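You operate a simulated robot arm through the tools that you are given. There is no shell and no other tool. Be economical: measure what you need, move in short steps, check, and stop when the job is done.

You run a simulated robot arm. Do the job below in one go: nothing can be reset, and whatever is moved stays where it is left.

TASK
Make the wall board safe: isolator off, then pull the teal fuse carrier.
Fine: lay it on the board shelf and shut the fuse box.

The check looks at the end state, three seconds after you hand in, the way a careful person would. Anything else that was tipped, shoved, dropped, spilled or broken makes it a failure.

THE ROBOT
A 6-joint arm with a two-finger parallel gripper, fixed in place. Base frame: the origin is at the foot of the arm, x ahead of it, y to its left, z up. Readings come in m, rad, newtons and seconds.
With the tool pointing down near the work surface it reaches from about 0.44 to 0.86 m from the base axis. Its first joint turns from -2.007 to 2.007 rad. Payload 4.2 kg.
Tool frame: the origin (TCP) lies between the finger pads and is the grasp point; the fingertips stand 0.023 m ahead of it; z points along the fingers, y is the line along which they close. Largest opening 0.094 m; finger width 0.038, thickness 0.01; the body of the gripper, 0.054 by 0.096 m, starts 0.039 m behind the TCP.
Orientation is told as [roll, pitch, yaw] about the base's x, y, z axes, in that order, counted from this pose: with the fingers straight down and closing along the base's y, the tool's x points along the base's -x, its y along +y and its z along -z.

THE INTERFACE
- The arm moves only by the tool play_rows. Its argument "deltas" is a list of rows, each a list of 3 entries, a list of its own where there are three numbers: the shift along the base's x, y, z in m, then the turn, a rotation vector about the base's x, y, z in degrees, then the closure, from 0 (fully open) to 1 (shut). In form: [[[x, y, z], [wx, wy, wz], claw], ...]. A call has 1 to 10 rows; each row shifts and turns the commanded pose from where the row before left it. Each row takes 0.2 s and may step no farther than 0.05 m and 0.15 rad from the row before; otherwise, or with a gripper value out of range, the whole call is refused. Where a pose cannot be reached the arm comes as near as it can. A force on the tool above 40 N (or 10 N above the force at the start of the call, whichever is more), or a blocked arm, ends the call early, and 0.2 s more pass. Each finger travels about 0.108 m/s and halts on what it meets, pressing with about 42 N; the grip force reading is that of the motor and also rises with nothing between the fingers. The clock runs only during rows and for 0.2 s after the last one: add rows that do not move to give the fingers time. It gives the time, the measured TCP pose, the force on the tool (base axes), the opening and the grip force at its end, in the units of the frame above (readings bear some noise), with the torque about the TCP (base axes, N m) and any sound that the robot's microphone picked up.
- Cameras (640 x 400 px; columns grow to the right, rows downward): "scene" is fixed at [0.0319, 0.6553, 1.6469]; the picture's right is [-0.87, -0.50, 0.00], its down [-0.22, 0.39, -0.89] and it looks along [0.44, -0.77, -0.45] (base axes); focal length 321 px, centre (320, 200). "wrist" rides on the gripper at [0.086, 0.016, -0.074] in the tool frame; the picture's right is [-0.18, 0.98, 0.00], its down [-0.58, -0.11, -0.81] and it looks along [-0.79, -0.15, 0.59] (tool axes); focal length 243 px, centre (320, 200). There is no depth. A picture from a camera that has moved, and an enlarged one, comes with that camera's place and axes in the base frame and with its lens. The place of the scene camera against the robot may be out by one fixed shift of up to 0.025 m in any direction.
- grab_frame(camera): a new picture of that camera. No time passes.
- move_column(by): slides the trunk up (or, below 0, down) by that many m; the arm rides with it, the base frame stays. It gives what a move gives, with no picture.
- inspect(camera, box): a new picture of the part [left, top, right, bottom] of that camera's present view, enlarged. No time passes.
- job_done(): hands the job in; it is judged then, once.

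Work in short steps. Places have to be worked out from the pictures, the camera data and where the tool is seen: move nearer, look again, correct. Check each grasp and each placing, and mend what went wrong. You have 120 turns and 76 pictures in all, those below and enlarged ones among them. Open the gripper and draw the arm clear of the work before you hand the job in, unless the task says otherwise; then end with one line.

The tools are called as name(argument=value, ...) on one line, values as JSON. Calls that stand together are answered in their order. play_rows: Moves the arm, as the interface text tells. Its arguments: {"type":"object","properties":{"deltas":{"type":"array"}},"required":["deltas"]} The other tools are called the same way: move_column (by) slides the trunk up or down; grab_frame (camera) takes a picture; inspect (camera, box) takes an enlarged picture of a part of a camera's view; job_done () hands the job in.

At the start:

```text
time: 0.0
position: [0.5122, -0.3192, 1.3888]
tool_rot: [0.0, 0.0, -0.001]
ft_force: [-0.2, -0.5, 0.4]
torque: [0.0, 0.02, 0.01]
opening: 0.0941
grip_force: 0.1
trunk travel left (down, up): [-0.9, 0.09]
```

scene: 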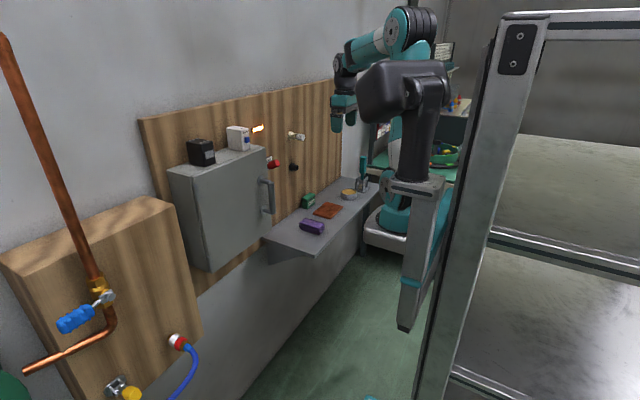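
wrist: 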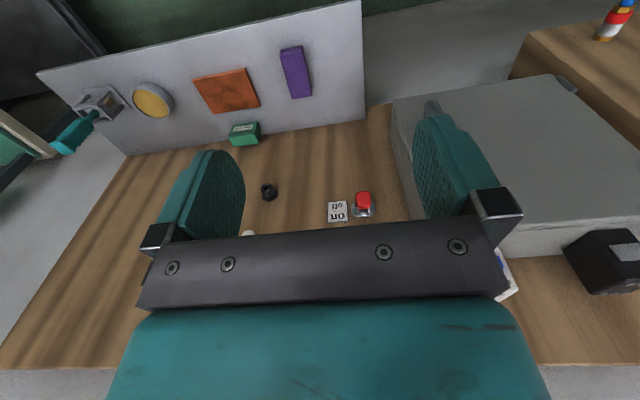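

I'll look closely at the board from both cameras first.

inspect(camera="scene", box=[130, 80, 290, 180])

inspect(camera="scene", box=[240, 110, 400, 210])

inspect(camera="wrist", box=[220, 140, 420, 265])

inspect(camera="scene", box=[160, 140, 400, 290])

```text
4.00 times, centred on (210, 130) of scene
camera zoom: at [0.0319, 0.6553, 1.6469], right [-0.87, -0.5, 0.0], down [-0.22, 0.39, -0.89], along [0.44, -0.77, -0.45], focal length 1282 px, centre (760, 480)
```

zoom: 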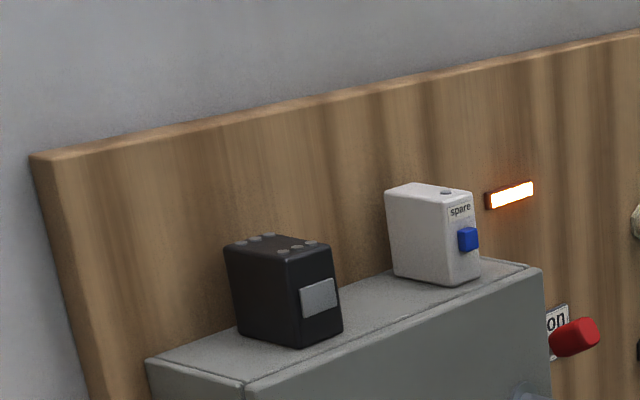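

```text
4.00 times, centred on (320, 160) of scene
camera zoom: at [0.0319, 0.6553, 1.6469], right [-0.87, -0.5, 0.0], down [-0.22, 0.39, -0.89], along [0.44, -0.77, -0.45], focal length 1282 px, centre (320, 360)
```

zoom: 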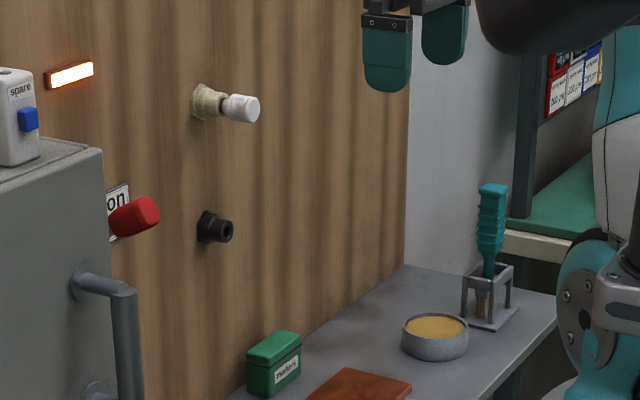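

```text
3.20 times, centred on (320, 202) of wrist
camera zoom: at [0.426, -0.3015, 1.4613], right [0.18, 0.98, 0.0], down [0.58, -0.11, 0.81], along [0.79, -0.15, -0.59], focal length 776 px, centre (320, 192)
```

zoom: 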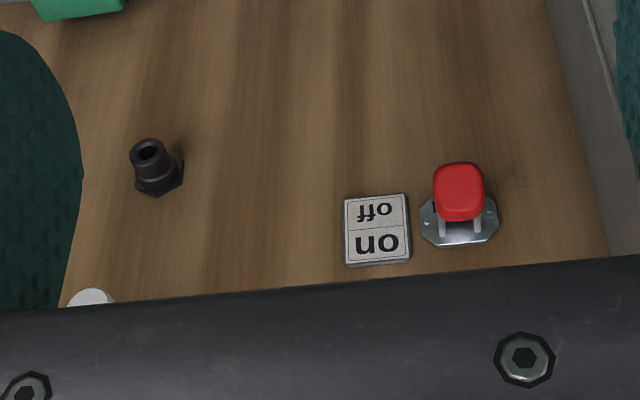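

```text
2.67 times, centred on (280, 215) of scene
camera zoom: at [0.0319, 0.6553, 1.6469], right [-0.87, -0.5, 0.0], down [-0.22, 0.39, -0.89], along [0.44, -0.77, -0.45], focal length 855 px, centre (427, 160)
```

zoom: 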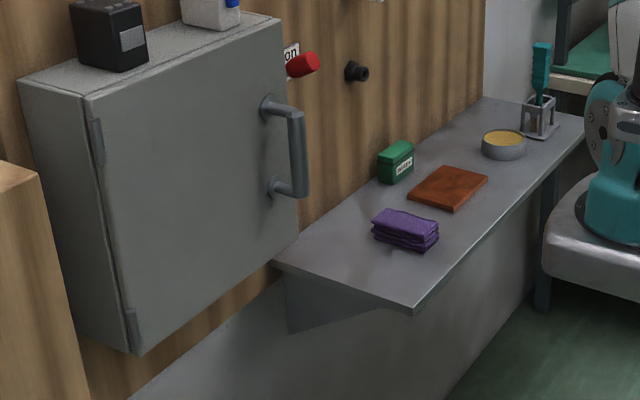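

From the two views I place the red isolator lever cap near (0.78, -0.29, 1.20) with its plate on the board at x≈0.86. The box front is at x≈0.745, y -0.19..0.12, z 0.97..1.30, with the handle bar near (0.70, -0.165, 1.12). First I tilt the tool forward, close the fingers and move to above the lever.

play_rows(deltas=[[[0.02, 0.003, -0.008], [0, -6, 0], 1], [[0.02, 0.003, -0.008], [0, -6, 0], 1], [[0.02, 0.003, -0.008], [0, -6, 0], 1], [[0.02, 0.003, -0.008], [0, -6, 0], 1], [[0.02, 0.003, -0.008], [0, -6, 0], 1], [[0.02, 0.003, -0.008], [0, -6, 0], 1], [[0.02, 0.003, -0.008], [0, -6, 0], 1], [[0.02, 0.003, -0.008], [0, -6, 0], 1]])

grab_frame(camera="wrist")

grab_frame(camera="scene")

```text
time: 1.8
position: [0.6725, -0.2924, 1.3246]
tool_rot: [0.0, -0.84, -0.001]
ft_force: [0.0, 0.7, -0.1]
torque: [0.01, 0.01, 0.02]
opening: 0.0001
grip_force: 42.0
trunk travel left (down, up): [-0.9, 0.09]
```

```text
69 pictures are left
camera wrist: at [0.5596, -0.2772, 1.3089], right [0.12, 0.98, 0.14], down [-0.21, -0.11, 0.97], along [0.97, -0.15, 0.2], focal length 243 px, centre (320, 200)
```

wrist: 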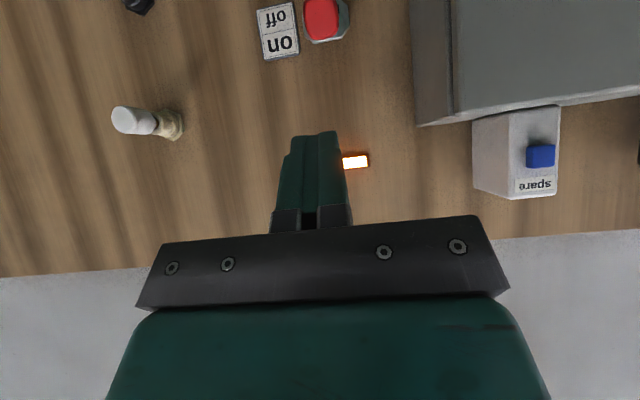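

```text
68 pictures are left
```

scene: 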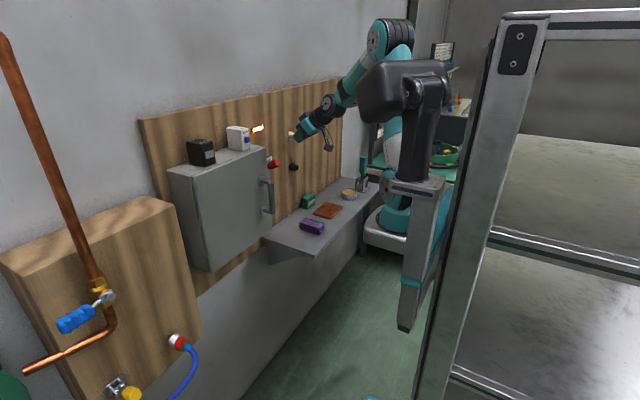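

The lever triangulates again to (0.784, -0.289, 1.203). I move above it and then press it down with the closed fingertips.

play_rows(deltas=[[[0.037, 0.001, -0.016], [0, 0, 0], 1], [[0.037, 0.001, -0.016], [0, 0, 0], 1], [[0.034, 0.001, -0.016], [0, 0, 0], 1], [[0, 0, -0.01], [0, 0, 0], 1]])

grab_frame(camera="wrist")

inspect(camera="scene", box=[240, 110, 340, 180])

```text
time: 2.8
position: [0.7805, -0.2914, 1.2673]
tool_rot: [-0.002, -0.837, 0.0]
ft_force: [-0.6, -0.2, 1.3]
torque: [-0.01, 0.02, -0.01]
opening: 0.0
grip_force: 41.5
trunk travel left (down, up): [-0.9, 0.09]
```

```text
67 pictures are left
camera wrist: at [0.6673, -0.2745, 1.2505], right [0.12, 0.98, 0.14], down [-0.21, -0.11, 0.97], along [0.97, -0.15, 0.19], focal length 243 px, centre (320, 200)
```

wrist: 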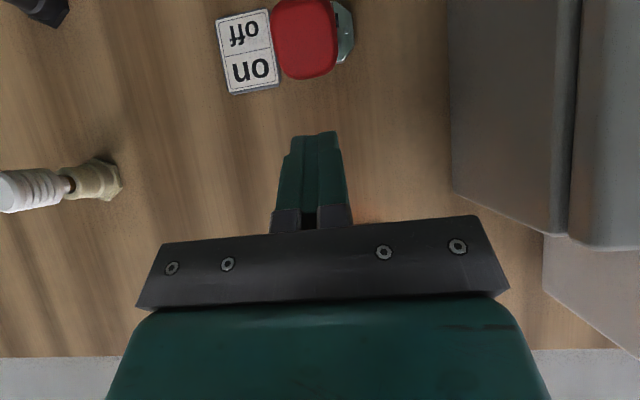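

```text
5.71 times, centred on (290, 145) of scene
camera zoom: at [0.0319, 0.6553, 1.6469], right [-0.87, -0.5, 0.0], down [-0.22, 0.39, -0.89], along [0.44, -0.77, -0.45], focal length 1832 px, centre (491, 514)
```

zoom: 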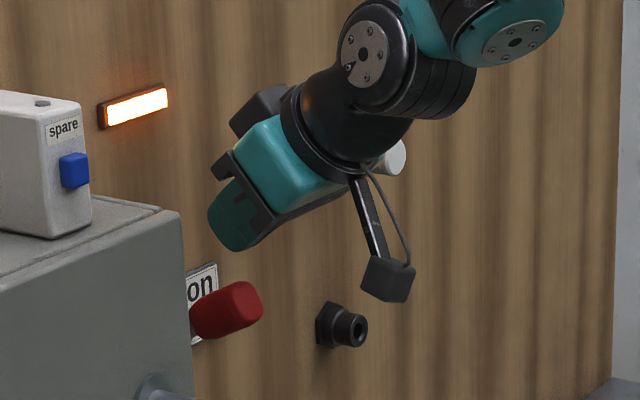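

Aligned above the lever; pressing down in small steps.

play_rows(deltas=[[[0, 0, -0.02], [0, 0, 0], 1], [[0, 0, -0.02], [0, 0, 0], 1], [[0, 0, -0.015], [0, 0, 0], 1], [[0, 0, -0.015], [0, 0, 0], 1], [[0, 0, -0.015], [0, 0, 0], 1]])

inspect(camera="scene", box=[240, 110, 340, 180])

```text
time: 3.4
position: [0.7735, -0.291, 1.2388]
tool_rot: [0.001, -0.835, -0.001]
ft_force: [-38.0, 7.4, 19.4]
torque: [0.23, 1.05, 0.13]
opening: 0.0002
grip_force: 42.4
trunk travel left (down, up): [-0.9, 0.09]
stopped in row 2: the force on the tool passed its limit at 54 N (the readings are from after the stop); the commanded pose is now the measured one
```

```text
5.71 times, centred on (290, 145) of scene
camera zoom: at [0.0319, 0.6553, 1.6469], right [-0.87, -0.5, 0.0], down [-0.22, 0.39, -0.89], along [0.44, -0.77, -0.45], focal length 1832 px, centre (491, 514)
```

zoom: 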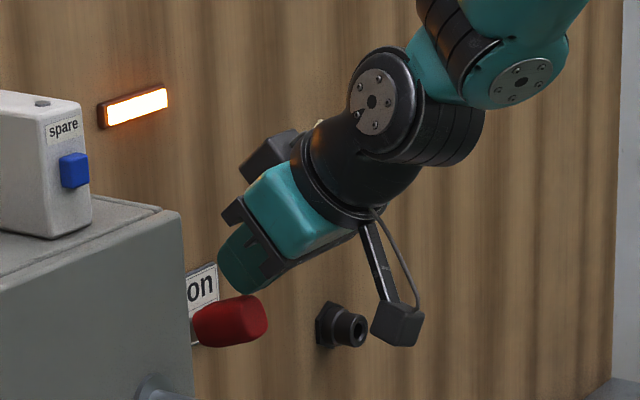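

The lever has started moving, but the sloped tip is pushing into it rather than down. I back off, bring the tool nearly horizontal, and press with the flat underside of the fingers.

play_rows(deltas=[[[-0.01, 0, 0.03], [0, 0, 0], 1], [[0, 0, 0.01], [0, -8, 0], 1], [[0, 0, 0], [0, -8, 0], 1], [[0.01, 0, 0], [0, -8, 0], 1], [[0.02, 0, 0], [0, -8, 0], 1]])

grab_frame(camera="wrist")

inspect(camera="scene", box=[240, 110, 340, 180])

```text
time: 4.6
position: [0.7986, -0.2925, 1.2775]
tool_rot: [0.002, -1.396, -0.003]
ft_force: [-0.4, -0.1, 0.2]
torque: [0.01, 0.03, -0.02]
opening: 0.0003
grip_force: 41.6
trunk travel left (down, up): [-0.9, 0.09]
```

```text
64 pictures are left
camera wrist: at [0.7107, -0.2748, 1.2024], right [0.03, 0.98, 0.18], down [-0.69, -0.11, 0.71], along [0.72, -0.15, 0.68], focal length 243 px, centre (320, 200)
```

wrist: 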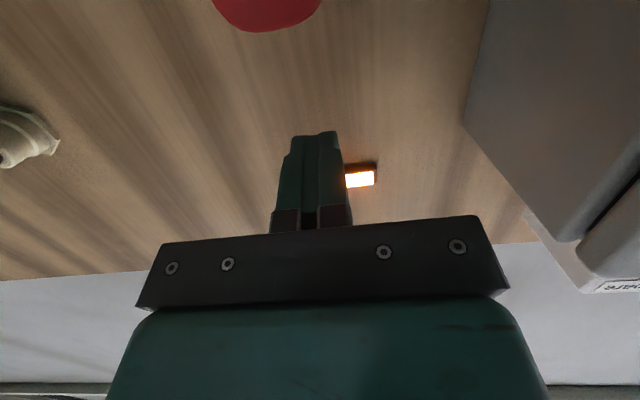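

```text
5.71 times, centred on (290, 145) of scene
camera zoom: at [0.0319, 0.6553, 1.6469], right [-0.87, -0.5, 0.0], down [-0.22, 0.39, -0.89], along [0.44, -0.77, -0.45], focal length 1832 px, centre (491, 514)
```

zoom: 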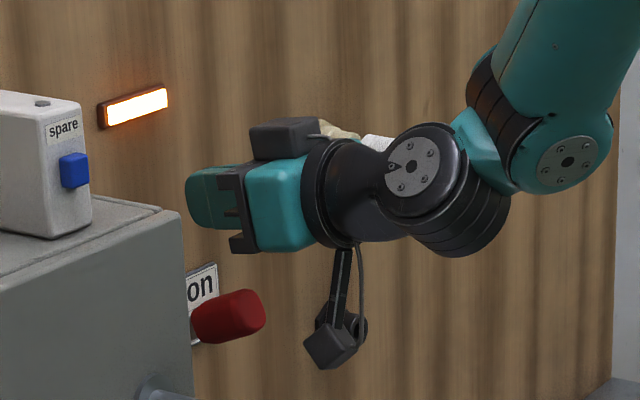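

Now press straight down with the finger underside.

play_rows(deltas=[[[0.012, 0, -0.015], [0, 0, 0], 1], [[0, 0, -0.015], [0, 0, 0], 1], [[0, 0, -0.012], [0, 0, 0], 1], [[0, 0, -0.012], [0, 0, 0], 1], [[0, 0, -0.012], [0, 0, 0], 1], [[0, 0, -0.012], [0, 0, 0], 1], [[0, 0, -0.012], [0, 0, 0], 1]])

inspect(camera="scene", box=[240, 110, 340, 180])

```text
time: 6.2
position: [0.8111, -0.293, 1.1904]
tool_rot: [-0.001, -1.402, 0.001]
ft_force: [-10.4, 2.0, 21.1]
torque: [0.23, -0.17, -0.21]
opening: 0.0
grip_force: 42.3
trunk travel left (down, up): [-0.9, 0.09]
```

```text
5.71 times, centred on (290, 145) of scene
camera zoom: at [0.0319, 0.6553, 1.6469], right [-0.87, -0.5, 0.0], down [-0.22, 0.39, -0.89], along [0.44, -0.77, -0.45], focal length 1832 px, centre (491, 514)
```

zoom: 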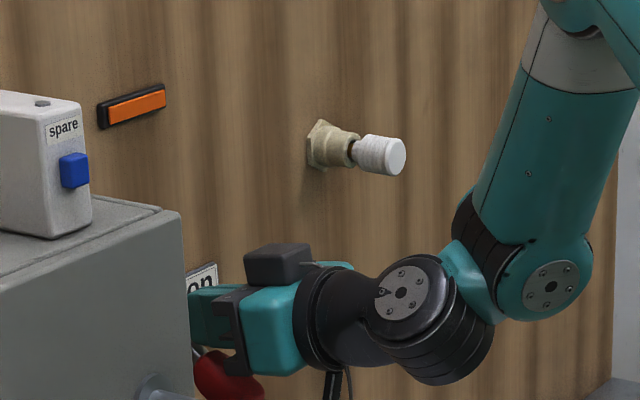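

The indicator went out, so the isolator is switching. I press slightly further to seat it, then back off upward and check.

play_rows(deltas=[[[0, 0, -0.01], [0, 0, 0], 1], [[0, 0, -0.008], [0, 0, 0], 1]])

play_rows(deltas=[[[0, 0, 0.03], [0, 0, 0], 1], [[-0.01, 0, 0.04], [0, 0, 0], 1], [[-0.04, 0, 0.03], [0, 0, 0], 1], [[-0.05, 0, 0], [0, 0, 0], 1], [[-0.05, 0, 0], [0, 0, 0], 1], [[-0.05, 0, 0], [0, 0, 0], 0.3]])

inspect(camera="scene", box=[240, 110, 340, 180])

grab_frame(camera="wrist")

```text
time: 6.5
position: [0.8113, -0.2926, 1.1904]
tool_rot: [0.006, -1.414, -0.01]
ft_force: [-22.3, 3.4, 18.2]
torque: [0.24, 0.16, -0.11]
opening: 0.0
grip_force: 41.7
trunk travel left (down, up): [-0.9, 0.09]
stopped in row 1: the force on the tool passed its limit at 48 N (the readings are from after the stop); the commanded pose is now the measured one
```

```text
time: 7.9
position: [0.6134, -0.2915, 1.2878]
tool_rot: [0.005, -1.409, -0.006]
ft_force: [0.2, 0.0, -0.2]
torque: [-0.02, 0.05, -0.05]
opening: 0.066
grip_force: 0.1
trunk travel left (down, up): [-0.9, 0.09]
```

```text
5.71 times, centred on (290, 145) of scene
camera zoom: at [0.0319, 0.6553, 1.6469], right [-0.87, -0.5, 0.0], down [-0.22, 0.39, -0.89], along [0.44, -0.77, -0.45], focal length 1832 px, centre (491, 514)
```

zoom: 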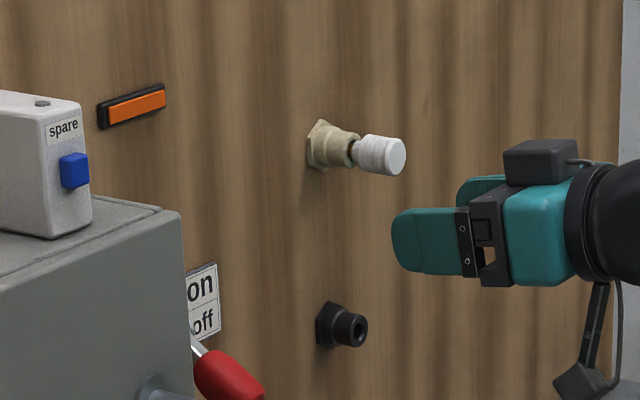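

```text
60 pictures are left
camera wrist: at [0.5257, -0.275, 1.2127], right [0.03, 0.98, 0.18], down [-0.7, -0.11, 0.7], along [0.71, -0.15, 0.69], focal length 243 px, centre (320, 200)
```

wrist: 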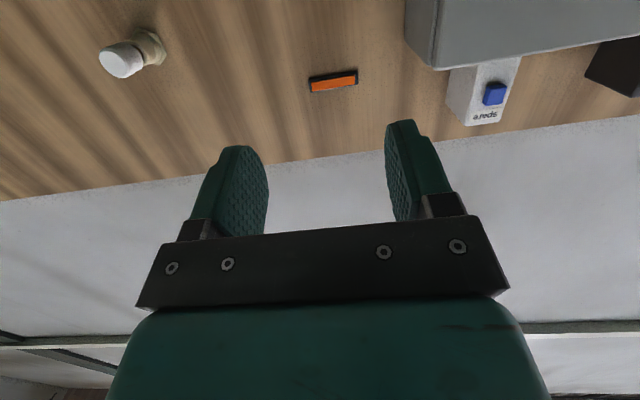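

The lever now points down beside "off" and the lamp is dark: isolator off. Next I view the handle with the camera level in front of it.

play_rows(deltas=[[[-0.02, 0.03, -0.02], [0, 8, 0], 0.3], [[-0.02, 0.03, -0.02], [0, 8, 0], 0.3], [[-0.02, 0.03, -0.02], [0, 8, 0], 0.3], [[-0.02, 0.03, -0.02], [0, 8, 0], 0.3]])

grab_frame(camera="wrist")

```text
time: 8.9
position: [0.5993, -0.214, 1.2153]
tool_rot: [-0.001, -0.848, 0.001]
ft_force: [-0.6, 0.5, 0.1]
torque: [0.02, -0.03, 0.02]
opening: 0.0657
grip_force: 0.0
out of reach, approached as far as the arm can: row 1, 2, 3, 4
trunk travel left (down, up): [-0.9, 0.09]
```

```text
59 pictures are left
camera wrist: at [0.4853, -0.1976, 1.1978], right [0.12, 0.98, 0.14], down [-0.22, -0.11, 0.97], along [0.97, -0.15, 0.2], focal length 243 px, centre (320, 200)
```

wrist: 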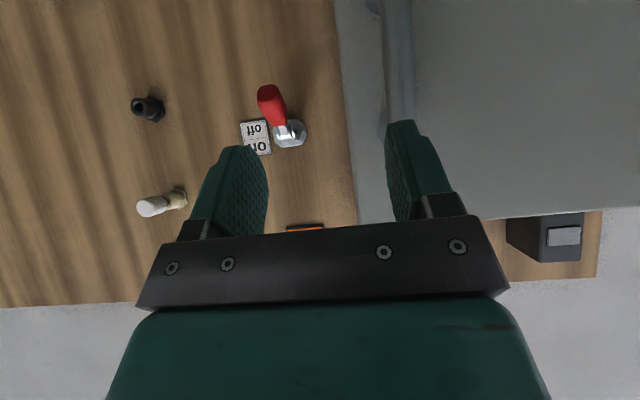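

The handle bar is at about y=-0.158, z 1.06–1.18, x≈0.70. The arm can't fold closer here, so I make a small forward move to see where the commanded pose stands.

play_rows(deltas=[[[0.02, 0, -0.02], [0, -7, 0], 0], [[0.02, 0, -0.02], [0, -7, 0], 0]])

```text
time: 9.5
position: [0.6373, -0.2151, 1.1751]
tool_rot: [-0.003, -1.096, 0.0]
ft_force: [0.1, 0.4, 0.0]
torque: [0.02, 0.01, -0.04]
opening: 0.0942
grip_force: 0.0
trunk travel left (down, up): [-0.9, 0.09]
```

The command follows the measured pose. I continue to the handle front with the tool nearly horizontal.

play_rows(deltas=[[[0, 0.018, -0.018], [0, -7, 0], 0], [[0, 0.018, -0.018], [0, -7, 0], 0], [[0, 0.02, -0.018], [0, -7, 0], 0]])

grab_frame(camera="wrist")

inspect(camera="scene", box=[200, 130, 360, 230])

```text
time: 10.1
position: [0.6687, -0.2015, 1.1647]
tool_rot: [0.016, -1.27, -0.011]
ft_force: [-43.1, -2.2, 15.5]
torque: [1.12, -0.89, 2.07]
opening: 0.0934
grip_force: 0.0
out of reach, approached as far as the arm can: row 1, 2
trunk travel left (down, up): [-0.9, 0.09]
stopped in row 2: the force on the tool passed its limit at 101 N (the readings are from after the stop); the commanded pose is now the measured one
```

```text
58 pictures are left
camera wrist: at [0.5722, -0.1855, 1.1017], right [0.05, 0.98, 0.18], down [-0.6, -0.12, 0.79], along [0.8, -0.15, 0.58], focal length 243 px, centre (320, 200)
```

wrist: 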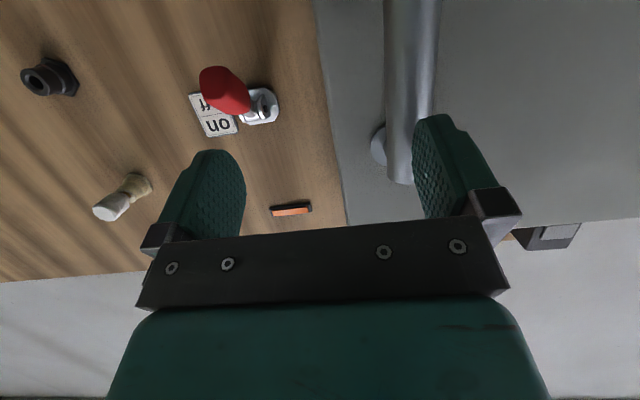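

```text
4.00 times, centred on (280, 180) of scene
camera zoom: at [0.0319, 0.6553, 1.6469], right [-0.87, -0.5, 0.0], down [-0.22, 0.39, -0.89], along [0.44, -0.77, -0.45], focal length 1282 px, centre (480, 280)
```

zoom: 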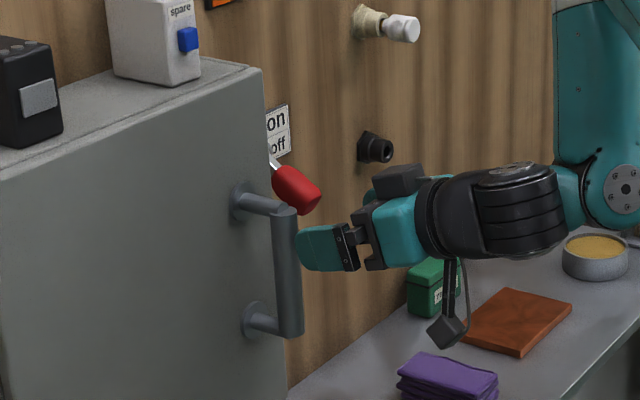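

The +y finger touched the bar (bar front at x≈0.69, y≈-0.155) because the arm slid along its inner reach limit. I retreat sideways, then lower the trunk to gain folding room.

play_rows(deltas=[[[-0.01, -0.04, 0.01], [0, 0, 0], 0], [[0, -0.045, 0.01], [0, 0, 0], 0], [[0, -0.04, 0.02], [0, 0, 0], 0]])

grab_frame(camera="scene")

```text
time: 10.9
position: [0.6625, -0.3272, 1.2016]
tool_rot: [0.002, -1.269, 0.002]
ft_force: [0.6, -0.4, -0.4]
torque: [0.03, -0.01, -0.01]
opening: 0.0939
grip_force: 0.0
trunk travel left (down, up): [-0.9, 0.09]
```

```text
56 pictures are left
```

scene: 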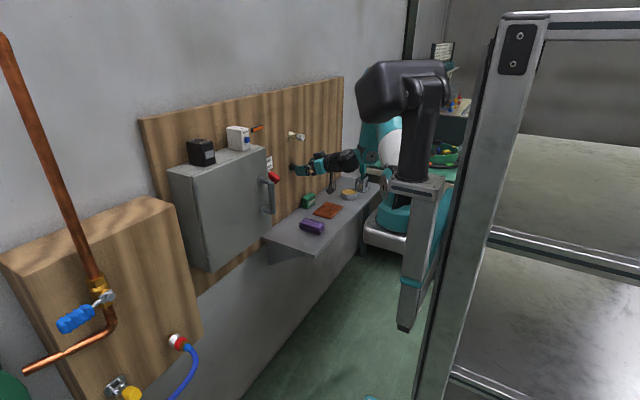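

I raise the arm, then lower the trunk by the same amount so the shoulder ends up lower relative to the handle.

play_rows(deltas=[[[0, 0, 0.045], [0, 0, 0], 0], [[0, 0, 0.045], [0, 0, 0], 0], [[0, 0, 0.045], [0, 0, 0], 0], [[0, 0, 0.045], [0, 0, 0], 0], [[0, 0, 0.045], [0, 0, 0], 0], [[0, 0, 0.045], [0, 0, 0], 0]])

move_column(by=-0.25)

play_rows(deltas=[[[-0.02, 0.02, -0.01], [0, -5, 0], 0], [[-0.02, 0.02, -0.01], [0, -5, 0], 0], [[-0.02, 0.02, -0.01], [0, 0, 0], 0], [[-0.02, 0.02, -0.01], [0, 0, 0], 0]])

grab_frame(camera="scene")

```text
time: 12.3
position: [0.6633, -0.3274, 1.4728]
tool_rot: [0.005, -1.268, 0.002]
ft_force: [0.1, -0.7, -0.5]
torque: [0.01, 0.02, -0.01]
opening: 0.0941
grip_force: 0.2
trunk travel left (down, up): [-0.9, 0.09]
```

```text
time: 14.9
position: [0.6633, -0.3267, 1.2231]
tool_rot: [0.002, -1.27, 0.003]
ft_force: [0.6, -0.2, 0.1]
torque: [-0.03, -0.01, -0.01]
opening: 0.0942
grip_force: 0.0
trunk travel left (down, up): [-0.65, 0.34]
```

```text
time: 15.9
position: [0.5829, -0.2472, 1.1822]
tool_rot: [-0.003, -1.446, 0.007]
ft_force: [-0.1, -0.1, -0.3]
torque: [0.0, -0.02, 0.01]
opening: 0.094
grip_force: 0.0
trunk travel left (down, up): [-0.65, 0.34]
```

```text
55 pictures are left
```

scene: 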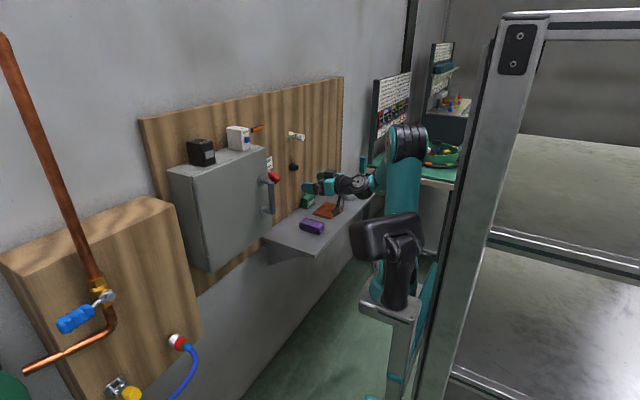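

Much better: now reachable at x=0.58. I go in front of the handle bar.

play_rows(deltas=[[[0.005, 0.03, -0.02], [0, 0, 0], 0], [[0.01, 0.03, -0.02], [0, 0, 0], 0], [[0.02, 0.03, -0.02], [0, 0, 0], 0]])

grab_frame(camera="wrist")

inspect(camera="scene", box=[200, 130, 360, 230])

```text
time: 16.7
position: [0.6402, -0.1665, 1.1352]
tool_rot: [-0.002, -1.446, 0.009]
ft_force: [-0.7, 0.4, 0.2]
torque: [-0.02, 0.01, 0.01]
opening: 0.0939
grip_force: 0.1
out of reach, approached as far as the arm can: row 1, 2
trunk travel left (down, up): [-0.65, 0.34]
```

```text
54 pictures are left
camera wrist: at [0.555, -0.1501, 1.0573], right [0.02, 0.98, 0.18], down [-0.73, -0.11, 0.68], along [0.69, -0.14, 0.71], focal length 243 px, centre (320, 200)
```

wrist: 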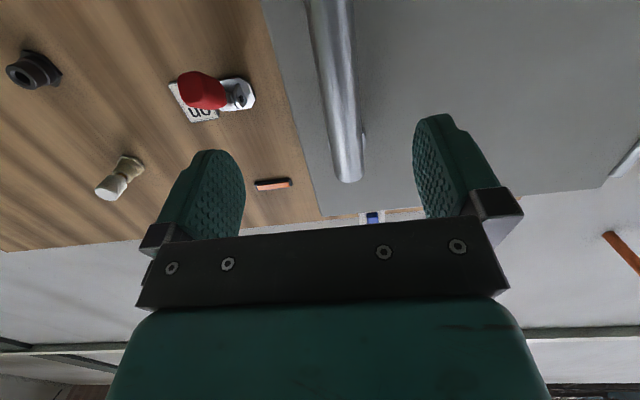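

```text
4.00 times, centred on (280, 180) of scene
camera zoom: at [0.0319, 0.6553, 1.6469], right [-0.87, -0.5, 0.0], down [-0.22, 0.39, -0.89], along [0.44, -0.77, -0.45], focal length 1282 px, centre (480, 280)
```

zoom: 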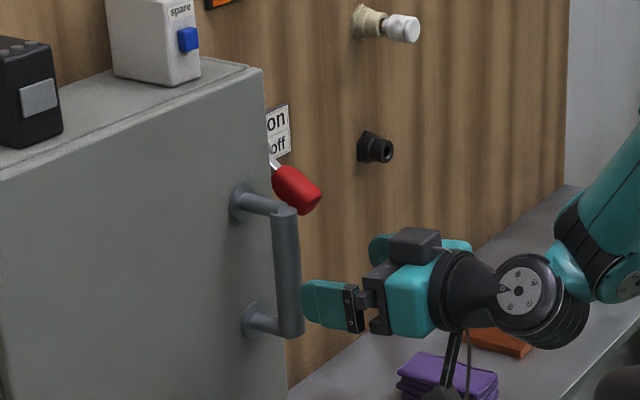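

The bar is between the fingers, its centre y≈-0.153. I move in and grip it.

play_rows(deltas=[[[0.01, 0.013, -0.01], [0, 0, 0], 0], [[0.025, 0, -0.01], [0, 0, 0], 0], [[0.02, 0, 0], [0, 0, 0], 0]])

play_rows(deltas=[[[0, 0, 0], [0, 0, 0], 0.5], [[0, 0, 0], [0, 0, 0], 0.9], [[0, 0, 0], [0, 0, 0], 0.9]])

inspect(camera="scene", box=[200, 130, 360, 230])

```text
time: 17.5
position: [0.6939, -0.1538, 1.116]
tool_rot: [-0.005, -1.444, 0.008]
ft_force: [0.7, -0.1, -0.2]
torque: [-0.02, 0.0, 0.0]
opening: 0.094
grip_force: 0.0
trunk travel left (down, up): [-0.65, 0.34]
```

```text
time: 18.3
position: [0.6941, -0.1529, 1.1159]
tool_rot: [-0.001, -1.443, 0.007]
ft_force: [0.3, 2.2, -0.1]
torque: [0.11, -0.03, 0.0]
opening: 0.0236
grip_force: 44.8
trunk travel left (down, up): [-0.65, 0.34]
```

```text
4.00 times, centred on (280, 180) of scene
camera zoom: at [0.0319, 0.6553, 1.6469], right [-0.87, -0.5, 0.0], down [-0.22, 0.39, -0.89], along [0.44, -0.77, -0.45], focal length 1282 px, centre (480, 280)
```

zoom: 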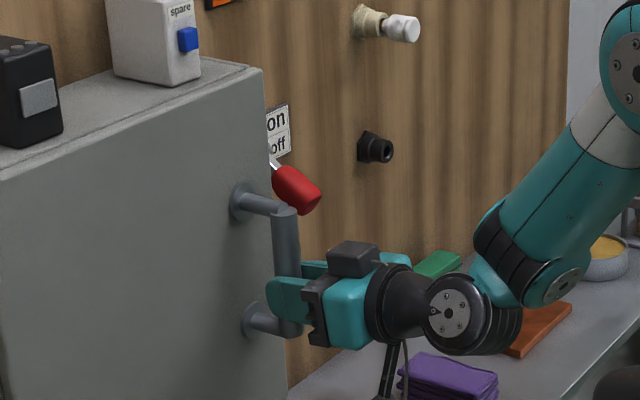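

Grip holds the bar (opening 0.0236). I pull the door open along its arc about the hinge at roughly (0.75, 0.115).

play_rows(deltas=[[[-0.023, 0.006, 0], [0, 0, -5], 0.9], [[-0.0228, 0.008, 0], [0, 0, -5], 0.9], [[-0.022, 0.01, 0], [0, 0, -5], 0.9]])

grab_frame(camera="scene")

```text
time: 19.2
position: [0.6451, -0.1368, 1.1177]
tool_rot: [-0.036, -1.415, -0.238]
ft_force: [-9.4, -25.8, -12.2]
torque: [1.15, -1.15, -0.58]
opening: 0.024
grip_force: 44.8
out of reach, approached as far as the arm can: row 2, 3
trunk travel left (down, up): [-0.65, 0.34]
stopped in row 3: the force on the tool passed its limit at 44 N (the readings are from after the stop); the commanded pose is now the measured one
```

```text
51 pictures are left
```

scene: 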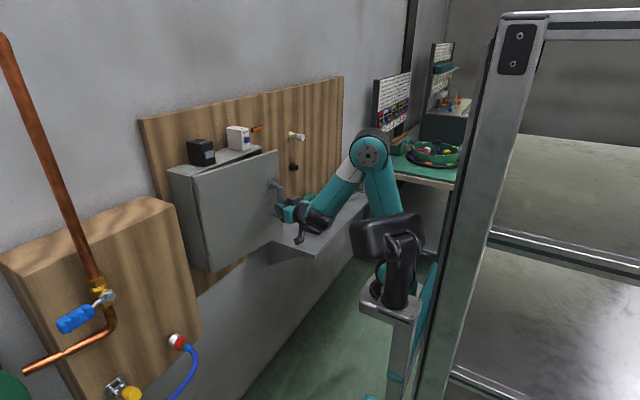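

The door is open about 10°, but the wrist is at its inner limit. I swing the wrist outward (yaw +) around the round bar while continuing to pull.

play_rows(deltas=[[[0, 0, 0], [0, 0, 8], 0.9], [[0, 0, 0], [0, 0, 8], 0.9], [[0, 0, 0], [0, 0, 8], 0.9], [[-0.01, 0.004, 0], [0, 0, 8], 0.9]])

play_rows(deltas=[[[-0.02, 0.01, 0], [0, 0, 4], 0.9], [[-0.02, 0.011, 0], [0, 0, 4], 0.9], [[-0.02, 0.012, 0], [0, 0, 4], 0.9]])

grab_frame(camera="scene")

```text
time: 19.8
position: [0.6508, -0.141, 1.1171]
tool_rot: [-0.08, -1.417, -0.021]
ft_force: [-9.3, -28.9, 8.3]
torque: [1.76, 0.19, -0.34]
opening: 0.0237
grip_force: 44.7
out of reach, approached as far as the arm can: row 1, 2
trunk travel left (down, up): [-0.65, 0.34]
stopped in row 2: the force on the tool passed its limit at 47 N (the readings are from after the stop); the commanded pose is now the measured one
```

```text
time: 20.2
position: [0.647, -0.1409, 1.1177]
tool_rot: [-0.112, -1.41, 0.037]
ft_force: [-8.6, -26.9, -0.6]
torque: [1.77, -0.35, -0.41]
opening: 0.0238
grip_force: 45.4
out of reach, approached as far as the arm can: row 1
trunk travel left (down, up): [-0.65, 0.34]
stopped in row 1: the force on the tool passed its limit at 47 N (the readings are from after the stop); the commanded pose is now the measured one
```

```text
50 pictures are left
```

scene: 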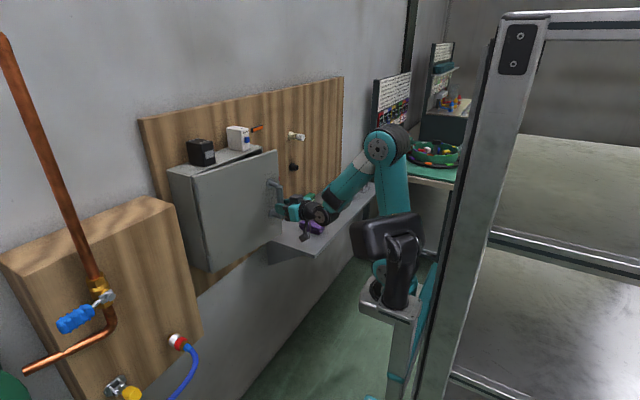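

The arm is loaded sideways at its limit. I release the bar here, check that the door stays ajar, and will then use the fingers behind the free edge.

play_rows(deltas=[[[0, 0, 0], [0, 0, 0], 0], [[0, 0, 0], [0, 0, 0], 0], [[0, 0, 0], [0, 0, 0], 0]])

grab_frame(camera="wrist")

inspect(camera="scene", box=[160, 110, 400, 260])

```text
time: 21.0
position: [0.6484, -0.1348, 1.118]
tool_rot: [-0.115, -1.41, 0.048]
ft_force: [0.0, -0.4, -0.1]
torque: [0.01, -0.03, -0.06]
opening: 0.0941
grip_force: 0.0
trunk travel left (down, up): [-0.65, 0.34]
```

```text
49 pictures are left
camera wrist: at [0.5621, -0.1152, 1.0423], right [0.09, 0.98, 0.16], down [-0.71, -0.05, 0.7], along [0.7, -0.18, 0.69], focal length 243 px, centre (320, 200)
```

wrist: 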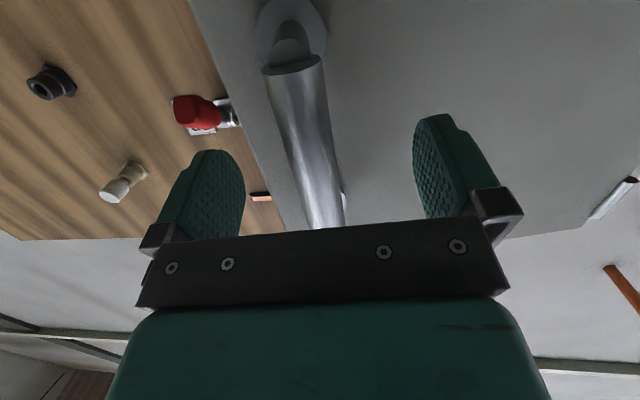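

```text
2.67 times, centred on (280, 185) of scene
camera zoom: at [0.0319, 0.6553, 1.6469], right [-0.87, -0.5, 0.0], down [-0.22, 0.39, -0.89], along [0.44, -0.77, -0.45], focal length 855 px, centre (427, 240)
```

zoom: 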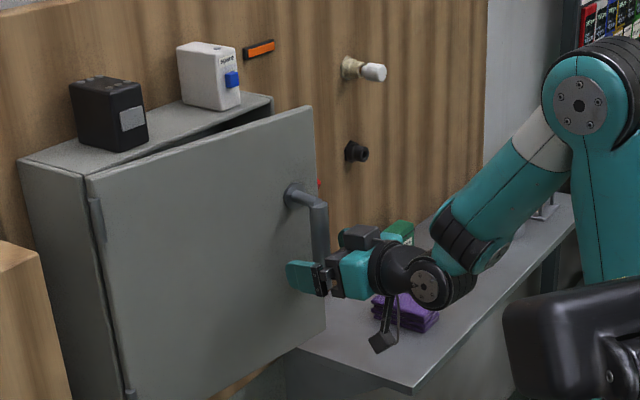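

The door stays ajar with about 5 cm of gap at the free edge (x≈0.70, y≈-0.19). I slide up off the bar with it straddled, and rise clear of the top.

play_rows(deltas=[[[0, 0, 0.04], [0, 0, 0], 0], [[0, 0, 0.04], [0, 0, 0], 0], [[0, 0, 0.04], [0, 0, 0], 0], [[-0.01, 0, 0.045], [0, 0, 0], 0], [[-0.01, -0.01, 0.045], [0, 0, 0], 0], [[0, -0.02, 0.045], [0, 0, 0], 0], [[0, -0.02, 0.045], [0, 0, 0], 1]])

```text
time: 22.6
position: [0.6394, -0.1878, 1.4166]
tool_rot: [-0.121, -1.41, 0.053]
ft_force: [0.1, 0.1, -0.3]
torque: [-0.02, 0.0, 0.01]
opening: 0.0099
grip_force: 0.0
out of reach, approached as far as the arm can: row 5
trunk travel left (down, up): [-0.65, 0.34]
```

Now rotate the tool to point straight down.

play_rows(deltas=[[[0, 0, 0], [0, 8, 0], 1], [[0, 0, 0], [0, 8, 0], 1], [[0, 0, 0], [0, 8, 0], 1], [[0, 0, 0], [0, 8, 0], 1], [[0, 0, 0], [0, 8, 0], 1], [[0, 0, 0], [0, 8, 0], 1], [[0, 0, 0], [0, 8, 0], 1], [[0.01, -0.01, 0], [0, 8, 0], 1], [[0.01, -0.01, 0], [0, 8, 0], 1], [[0.01, -0.01, 0], [0, 8, 0], 1]])

```text
time: 24.9
position: [0.6583, -0.2379, 1.4084]
tool_rot: [-0.138, -0.29, 0.006]
ft_force: [30.1, -7.0, -27.3]
torque: [-0.64, -1.39, -0.28]
opening: 0.0
grip_force: 42.0
out of reach, approached as far as the arm can: row 6, 7, 8, 9
trunk travel left (down, up): [-0.65, 0.34]
stopped in row 10: the force on the tool passed its limit at 134 N (the readings are from after the stop); the commanded pose is now the measured one
```

An unexpected force; I look before doing anything else.

grab_frame(camera="scene")

grab_frame(camera="wrist")

```text
47 pictures are left
```

scene: 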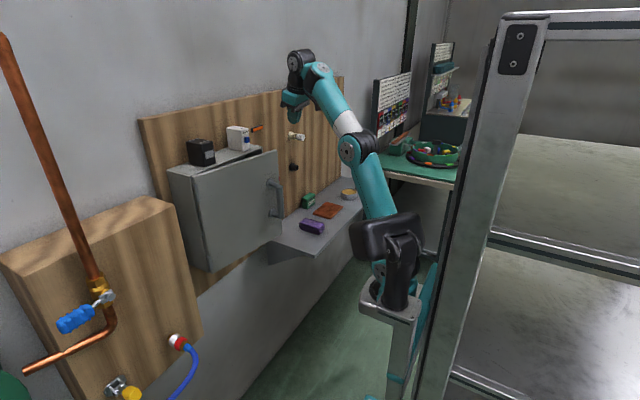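

```text
46 pictures are left
camera wrist: at [0.5547, -0.2111, 1.4502], right [0.21, 0.98, -0.08], down [0.32, 0.01, 0.95], along [0.92, -0.22, -0.32], focal length 243 px, centre (320, 200)
```

wrist: 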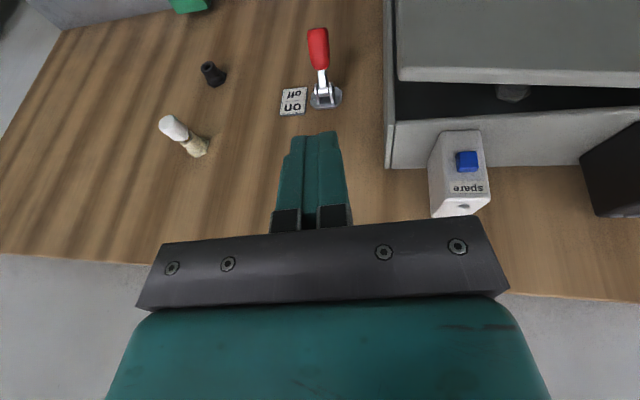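

Nothing is touched; the arm is stretched to its upper limit with the trunk low (probably a jerk there). I settle it, then raise the trunk again and lower the arm.

play_rows(deltas=[[[0, 0, -0.02], [0, 0, 0], 1], [[0, 0, -0.01], [0, 0, 0], 1]])

move_column(by=0.15)

play_rows(deltas=[[[0, 0, -0.03], [4, 6, 0], 1], [[0, 0, -0.03], [4, 6, 0], 1], [[0, 0, -0.03], [0, 4, 0], 1], [[0, 0, -0.03], [0, 0, 8], 1], [[0, 0, 0], [0, 0, 8], 1], [[0, 0, 0], [0, 0, 8], 1], [[0, 0, 0], [0, 0, 8], 1]])

```text
time: 25.5
position: [0.6574, -0.2378, 1.3761]
tool_rot: [-0.137, -0.281, 0.007]
ft_force: [0.1, 0.7, 0.6]
torque: [-0.01, 0.01, 0.01]
opening: 0.0001
grip_force: 41.5
trunk travel left (down, up): [-0.65, 0.34]
```

```text
time: 27.2
position: [0.6589, -0.2373, 1.5269]
tool_rot: [-0.135, -0.282, 0.008]
ft_force: [0.1, 0.6, 0.8]
torque: [0.01, 0.03, 0.0]
opening: 0.0
grip_force: 42.1
trunk travel left (down, up): [-0.8, 0.19]
```

```text
time: 28.8
position: [0.6585, -0.2375, 1.4062]
tool_rot: [0.004, -0.002, 0.543]
ft_force: [0.2, -0.9, -0.7]
torque: [0.03, -0.02, 0.0]
opening: 0.0002
grip_force: 42.2
trunk travel left (down, up): [-0.8, 0.19]
```

Good, tool vertical now. I continue yaw to 90° while going to outside the door gap.

play_rows(deltas=[[[0.01, -0.003, 0], [0, 0, 8.4], 1], [[0.01, -0.003, 0], [0, 0, 8.4], 1], [[0.01, -0.003, 0], [0, 0, 8.4], 1], [[0.01, 0, 0], [0, 0, 8.4], 1], [[0.01, 0, -0.01], [0, 0, 8.4], 1], [[0.01, 0, -0.02], [0, 0, 8.4], 1], [[0.003, 0, -0.02], [0, 0, 8.4], 1]])

grab_frame(camera="wrist")

inspect(camera="scene", box=[160, 80, 320, 180])

```text
time: 30.4
position: [0.7217, -0.2454, 1.3573]
tool_rot: [0.003, -0.001, 1.569]
ft_force: [0.2, 0.6, -0.2]
torque: [-0.01, 0.02, -0.03]
opening: 0.0001
grip_force: 41.7
trunk travel left (down, up): [-0.8, 0.19]
```

```text
45 pictures are left
camera wrist: at [0.7055, -0.3315, 1.429], right [-0.98, 0.18, 0.0], down [0.11, 0.58, 0.81], along [0.15, 0.79, -0.59], focal length 243 px, centre (320, 200)
```

wrist: 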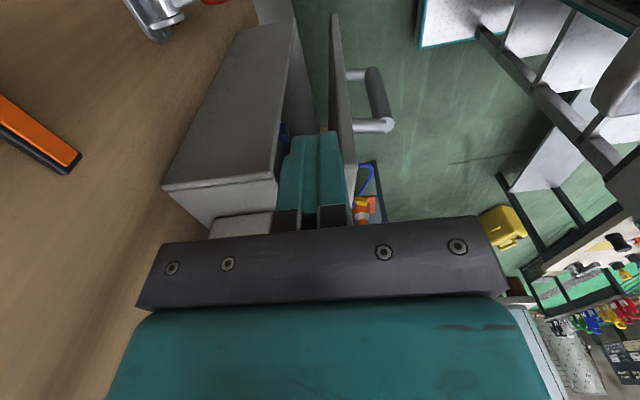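

```text
4.00 times, centred on (240, 130) of scene
camera zoom: at [0.0319, 0.6553, 1.6469], right [-0.87, -0.5, 0.0], down [-0.22, 0.39, -0.89], along [0.44, -0.77, -0.45], focal length 1282 px, centre (640, 480)
```

zoom: 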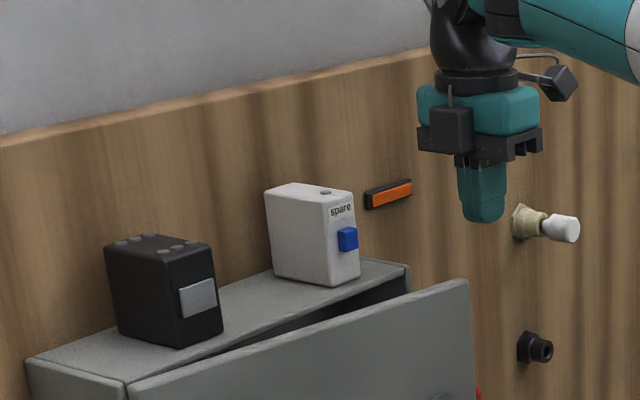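

The wrist view shows the gap: door inner face x≈0.713, box rim x≈0.765, door edge at y≈-0.20. I descend outside the edge at x≈0.735 and then slip the fingers in.

play_rows(deltas=[[[0.006, 0, -0.03], [0, 0, 0], 1], [[0.006, 0, -0.03], [0, 0, 0], 1], [[0, 0, -0.03], [0, 0, 0], 1]])

grab_frame(camera="wrist")

```text
time: 31.2
position: [0.7326, -0.2473, 1.2675]
tool_rot: [0.002, -0.001, 1.566]
ft_force: [-0.2, 0.5, 0.5]
torque: [0.0, 0.0, 0.02]
opening: 0.0
grip_force: 42.3
trunk travel left (down, up): [-0.8, 0.19]
```

```text
43 pictures are left
camera wrist: at [0.7167, -0.332, 1.3394], right [-0.98, 0.19, 0.0], down [0.11, 0.58, 0.81], along [0.15, 0.79, -0.59], focal length 243 px, centre (320, 200)
```

wrist: 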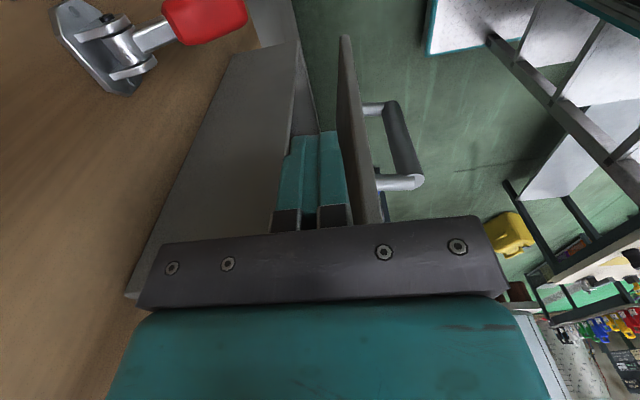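

The fingers are lined up with the gap. I slide in +y by 5 cm, then push the door in -x along its arc.

play_rows(deltas=[[[0, 0.025, 0], [0, 0, 0], 1], [[0, 0.025, 0], [0, 0, 0], 1]])

play_rows(deltas=[[[-0.025, 0.0, 0], [0, 0, 0], 1], [[-0.03, 0.01, 0], [0, 0, 0], 1], [[-0.03, 0.015, 0], [0, 0, 0], 1], [[-0.03, 0.02, 0], [0, 0, 0], 1]])

grab_frame(camera="scene")

```text
time: 31.8
position: [0.7331, -0.1972, 1.2666]
tool_rot: [0.004, -0.002, 1.567]
ft_force: [0.5, -0.3, 0.3]
torque: [0.05, 0.03, -0.02]
opening: 0.0
grip_force: 42.0
trunk travel left (down, up): [-0.8, 0.19]
```

```text
time: 32.8
position: [0.6182, -0.152, 1.2665]
tool_rot: [0.001, -0.001, 1.566]
ft_force: [0.5, -0.7, -1.1]
torque: [0.0, 0.03, 0.0]
opening: 0.0
grip_force: 41.6
trunk travel left (down, up): [-0.8, 0.19]
```

```text
42 pictures are left
```

scene: 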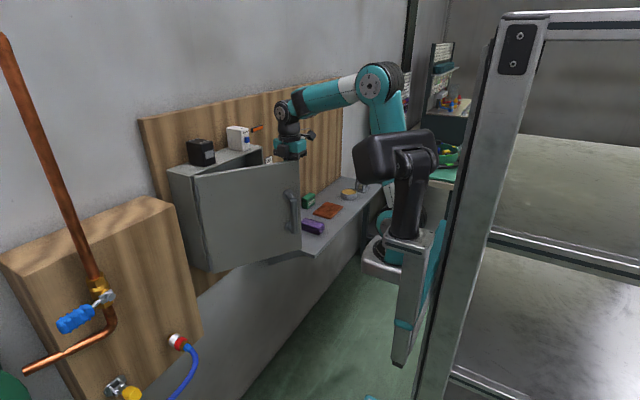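

The door follows to about 29°. I keep sweeping it round, working in towards a smaller radius.

play_rows(deltas=[[[-0.022, 0.037, 0], [0, 0, 0], 1], [[-0.022, 0.038, 0], [0, 0, 0], 1], [[-0.01, 0.034, 0], [0, 0, 0], 1], [[-0.007, 0.034, 0], [0, 0, 0], 1], [[0, 0.039, 0], [0, 0, 0], 1], [[0, 0.039, 0], [0, 0, 0], 1]])

grab_frame(camera="scene")

```text
time: 34.2
position: [0.5563, 0.0692, 1.2672]
tool_rot: [0.004, -0.004, 1.568]
ft_force: [-0.3, -0.5, -0.2]
torque: [0.04, -0.01, -0.02]
opening: 0.0004
grip_force: 42.6
trunk travel left (down, up): [-0.8, 0.19]
```

```text
41 pictures are left
```

scene: 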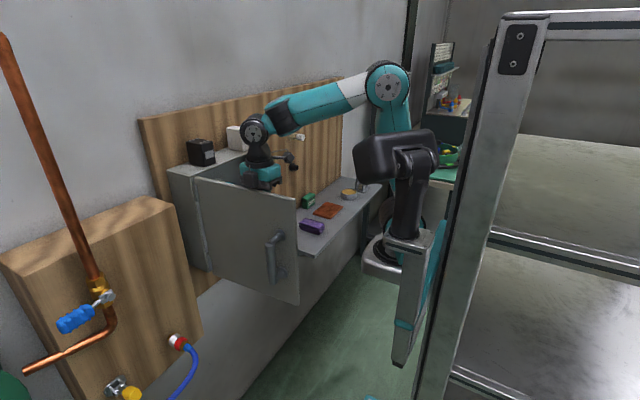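

About 78° now; I push on to about 100°.

play_rows(deltas=[[[0, 0.035, 0], [0, 0, 0], 1], [[0, 0.035, 0], [0, 0, 0], 1], [[0.003, 0.02, 0], [0, 0, 0], 1]])

play_rows(deltas=[[[0, -0.04, 0.0], [0, 0, 0], 1], [[0, -0.04, 0.02], [0, 0, -8], 1], [[0, -0.04, 0.02], [0, 0, -8], 1], [[0, -0.04, 0.02], [0, 0, -8], 1], [[0, -0.02, 0.0], [0, 0, -8], 1], [[0, -0.02, 0], [0, 0, -8], 1], [[0, 0, 0], [0, 0, -8], 1], [[0, 0, 0], [0, 0, -8], 0]])

grab_frame(camera="scene")

grab_frame(camera="wrist")

```text
time: 35.0
position: [0.5603, 0.1607, 1.2661]
tool_rot: [0.004, -0.003, 1.57]
ft_force: [-0.6, 0.3, 0.7]
torque: [0.04, -0.01, -0.01]
opening: 0.0
grip_force: 41.6
trunk travel left (down, up): [-0.8, 0.19]
```

```text
time: 36.8
position: [0.5595, -0.0411, 1.3275]
tool_rot: [0.004, -0.001, 0.588]
ft_force: [-0.1, -0.1, -0.2]
torque: [0.0, 0.04, -0.02]
opening: 0.0817
grip_force: 0.3
trunk travel left (down, up): [-0.8, 0.19]
```

```text
40 pictures are left
```

scene: 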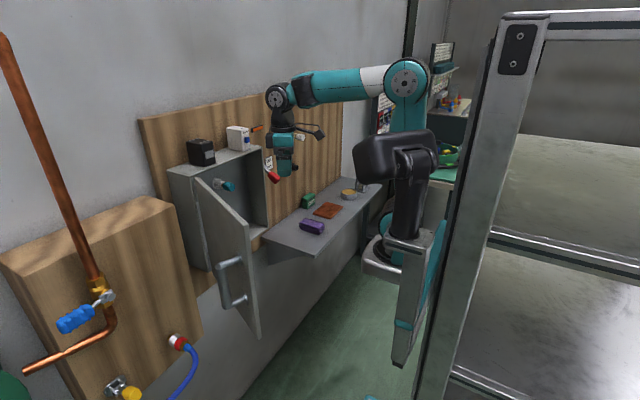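

```text
39 pictures are left
camera wrist: at [0.4789, -0.0747, 1.3996], right [-0.39, 0.92, 0.0], down [0.55, 0.23, 0.81], along [0.74, 0.32, -0.59], focal length 243 px, centre (320, 200)
```

wrist: 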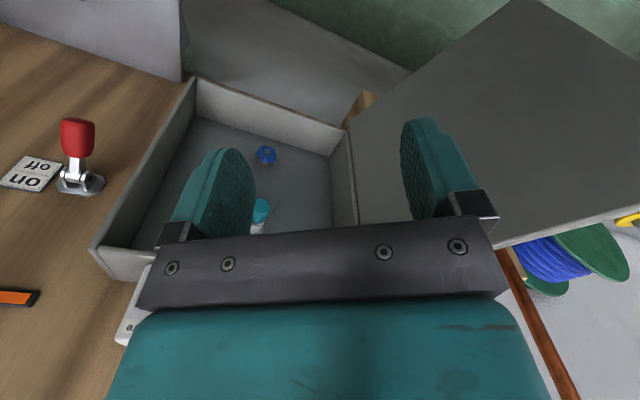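

The door is wide open. I look into the box for the carriers.

inspect(camera="scene", box=[180, 140, 276, 200])

play_rows(deltas=[[[0.02, 0, 0], [0, 0, -8.4], 0], [[0.02, 0, 0], [0, 0, -8.4], 0], [[0.02, 0, 0], [0, 0, -8.4], 0], [[0, 0, 0], [0, 0, -8.4], 0], [[0, 0, -0.02], [0, -8, 0], 0], [[0, 0, -0.02], [0, -8, 0], 0], [[0, 0, -0.02], [0, -8, 0], 0], [[0, 0, 0], [0, -8, 0], 0]])

grab_frame(camera="wrist")

```text
6.67 times, centred on (228, 170) of scene
camera zoom: at [0.0319, 0.6553, 1.6469], right [-0.87, -0.5, 0.0], down [-0.22, 0.39, -0.89], along [0.44, -0.77, -0.45], focal length 2138 px, centre (933, 400)
```

zoom: 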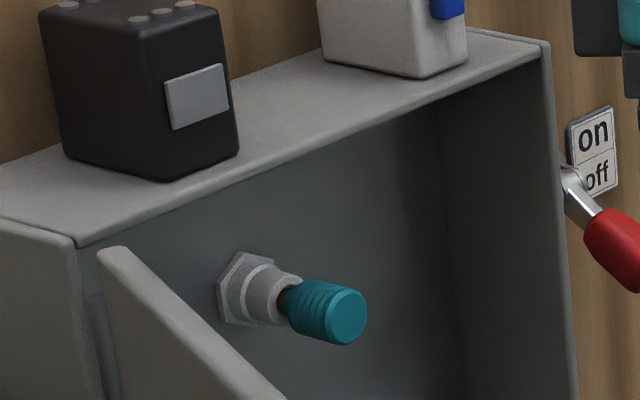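

```text
time: 38.6
position: [0.62, -0.0408, 1.2668]
tool_rot: [0.001, -0.562, 0.006]
ft_force: [0.4, 0.6, 0.6]
torque: [-0.03, 0.01, 0.0]
opening: 0.094
grip_force: 0.0
trunk travel left (down, up): [-0.8, 0.19]
```

```text
37 pictures are left
camera wrist: at [0.507, -0.0237, 1.2824], right [0.15, 0.98, 0.1], down [0.06, -0.11, 0.99], along [0.99, -0.14, -0.08], focal length 243 px, centre (320, 200)
```

wrist: 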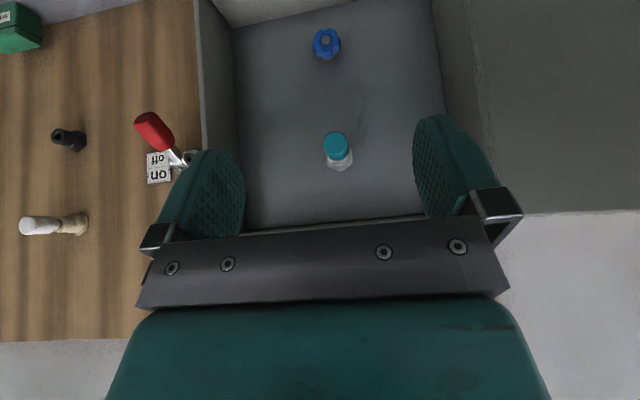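

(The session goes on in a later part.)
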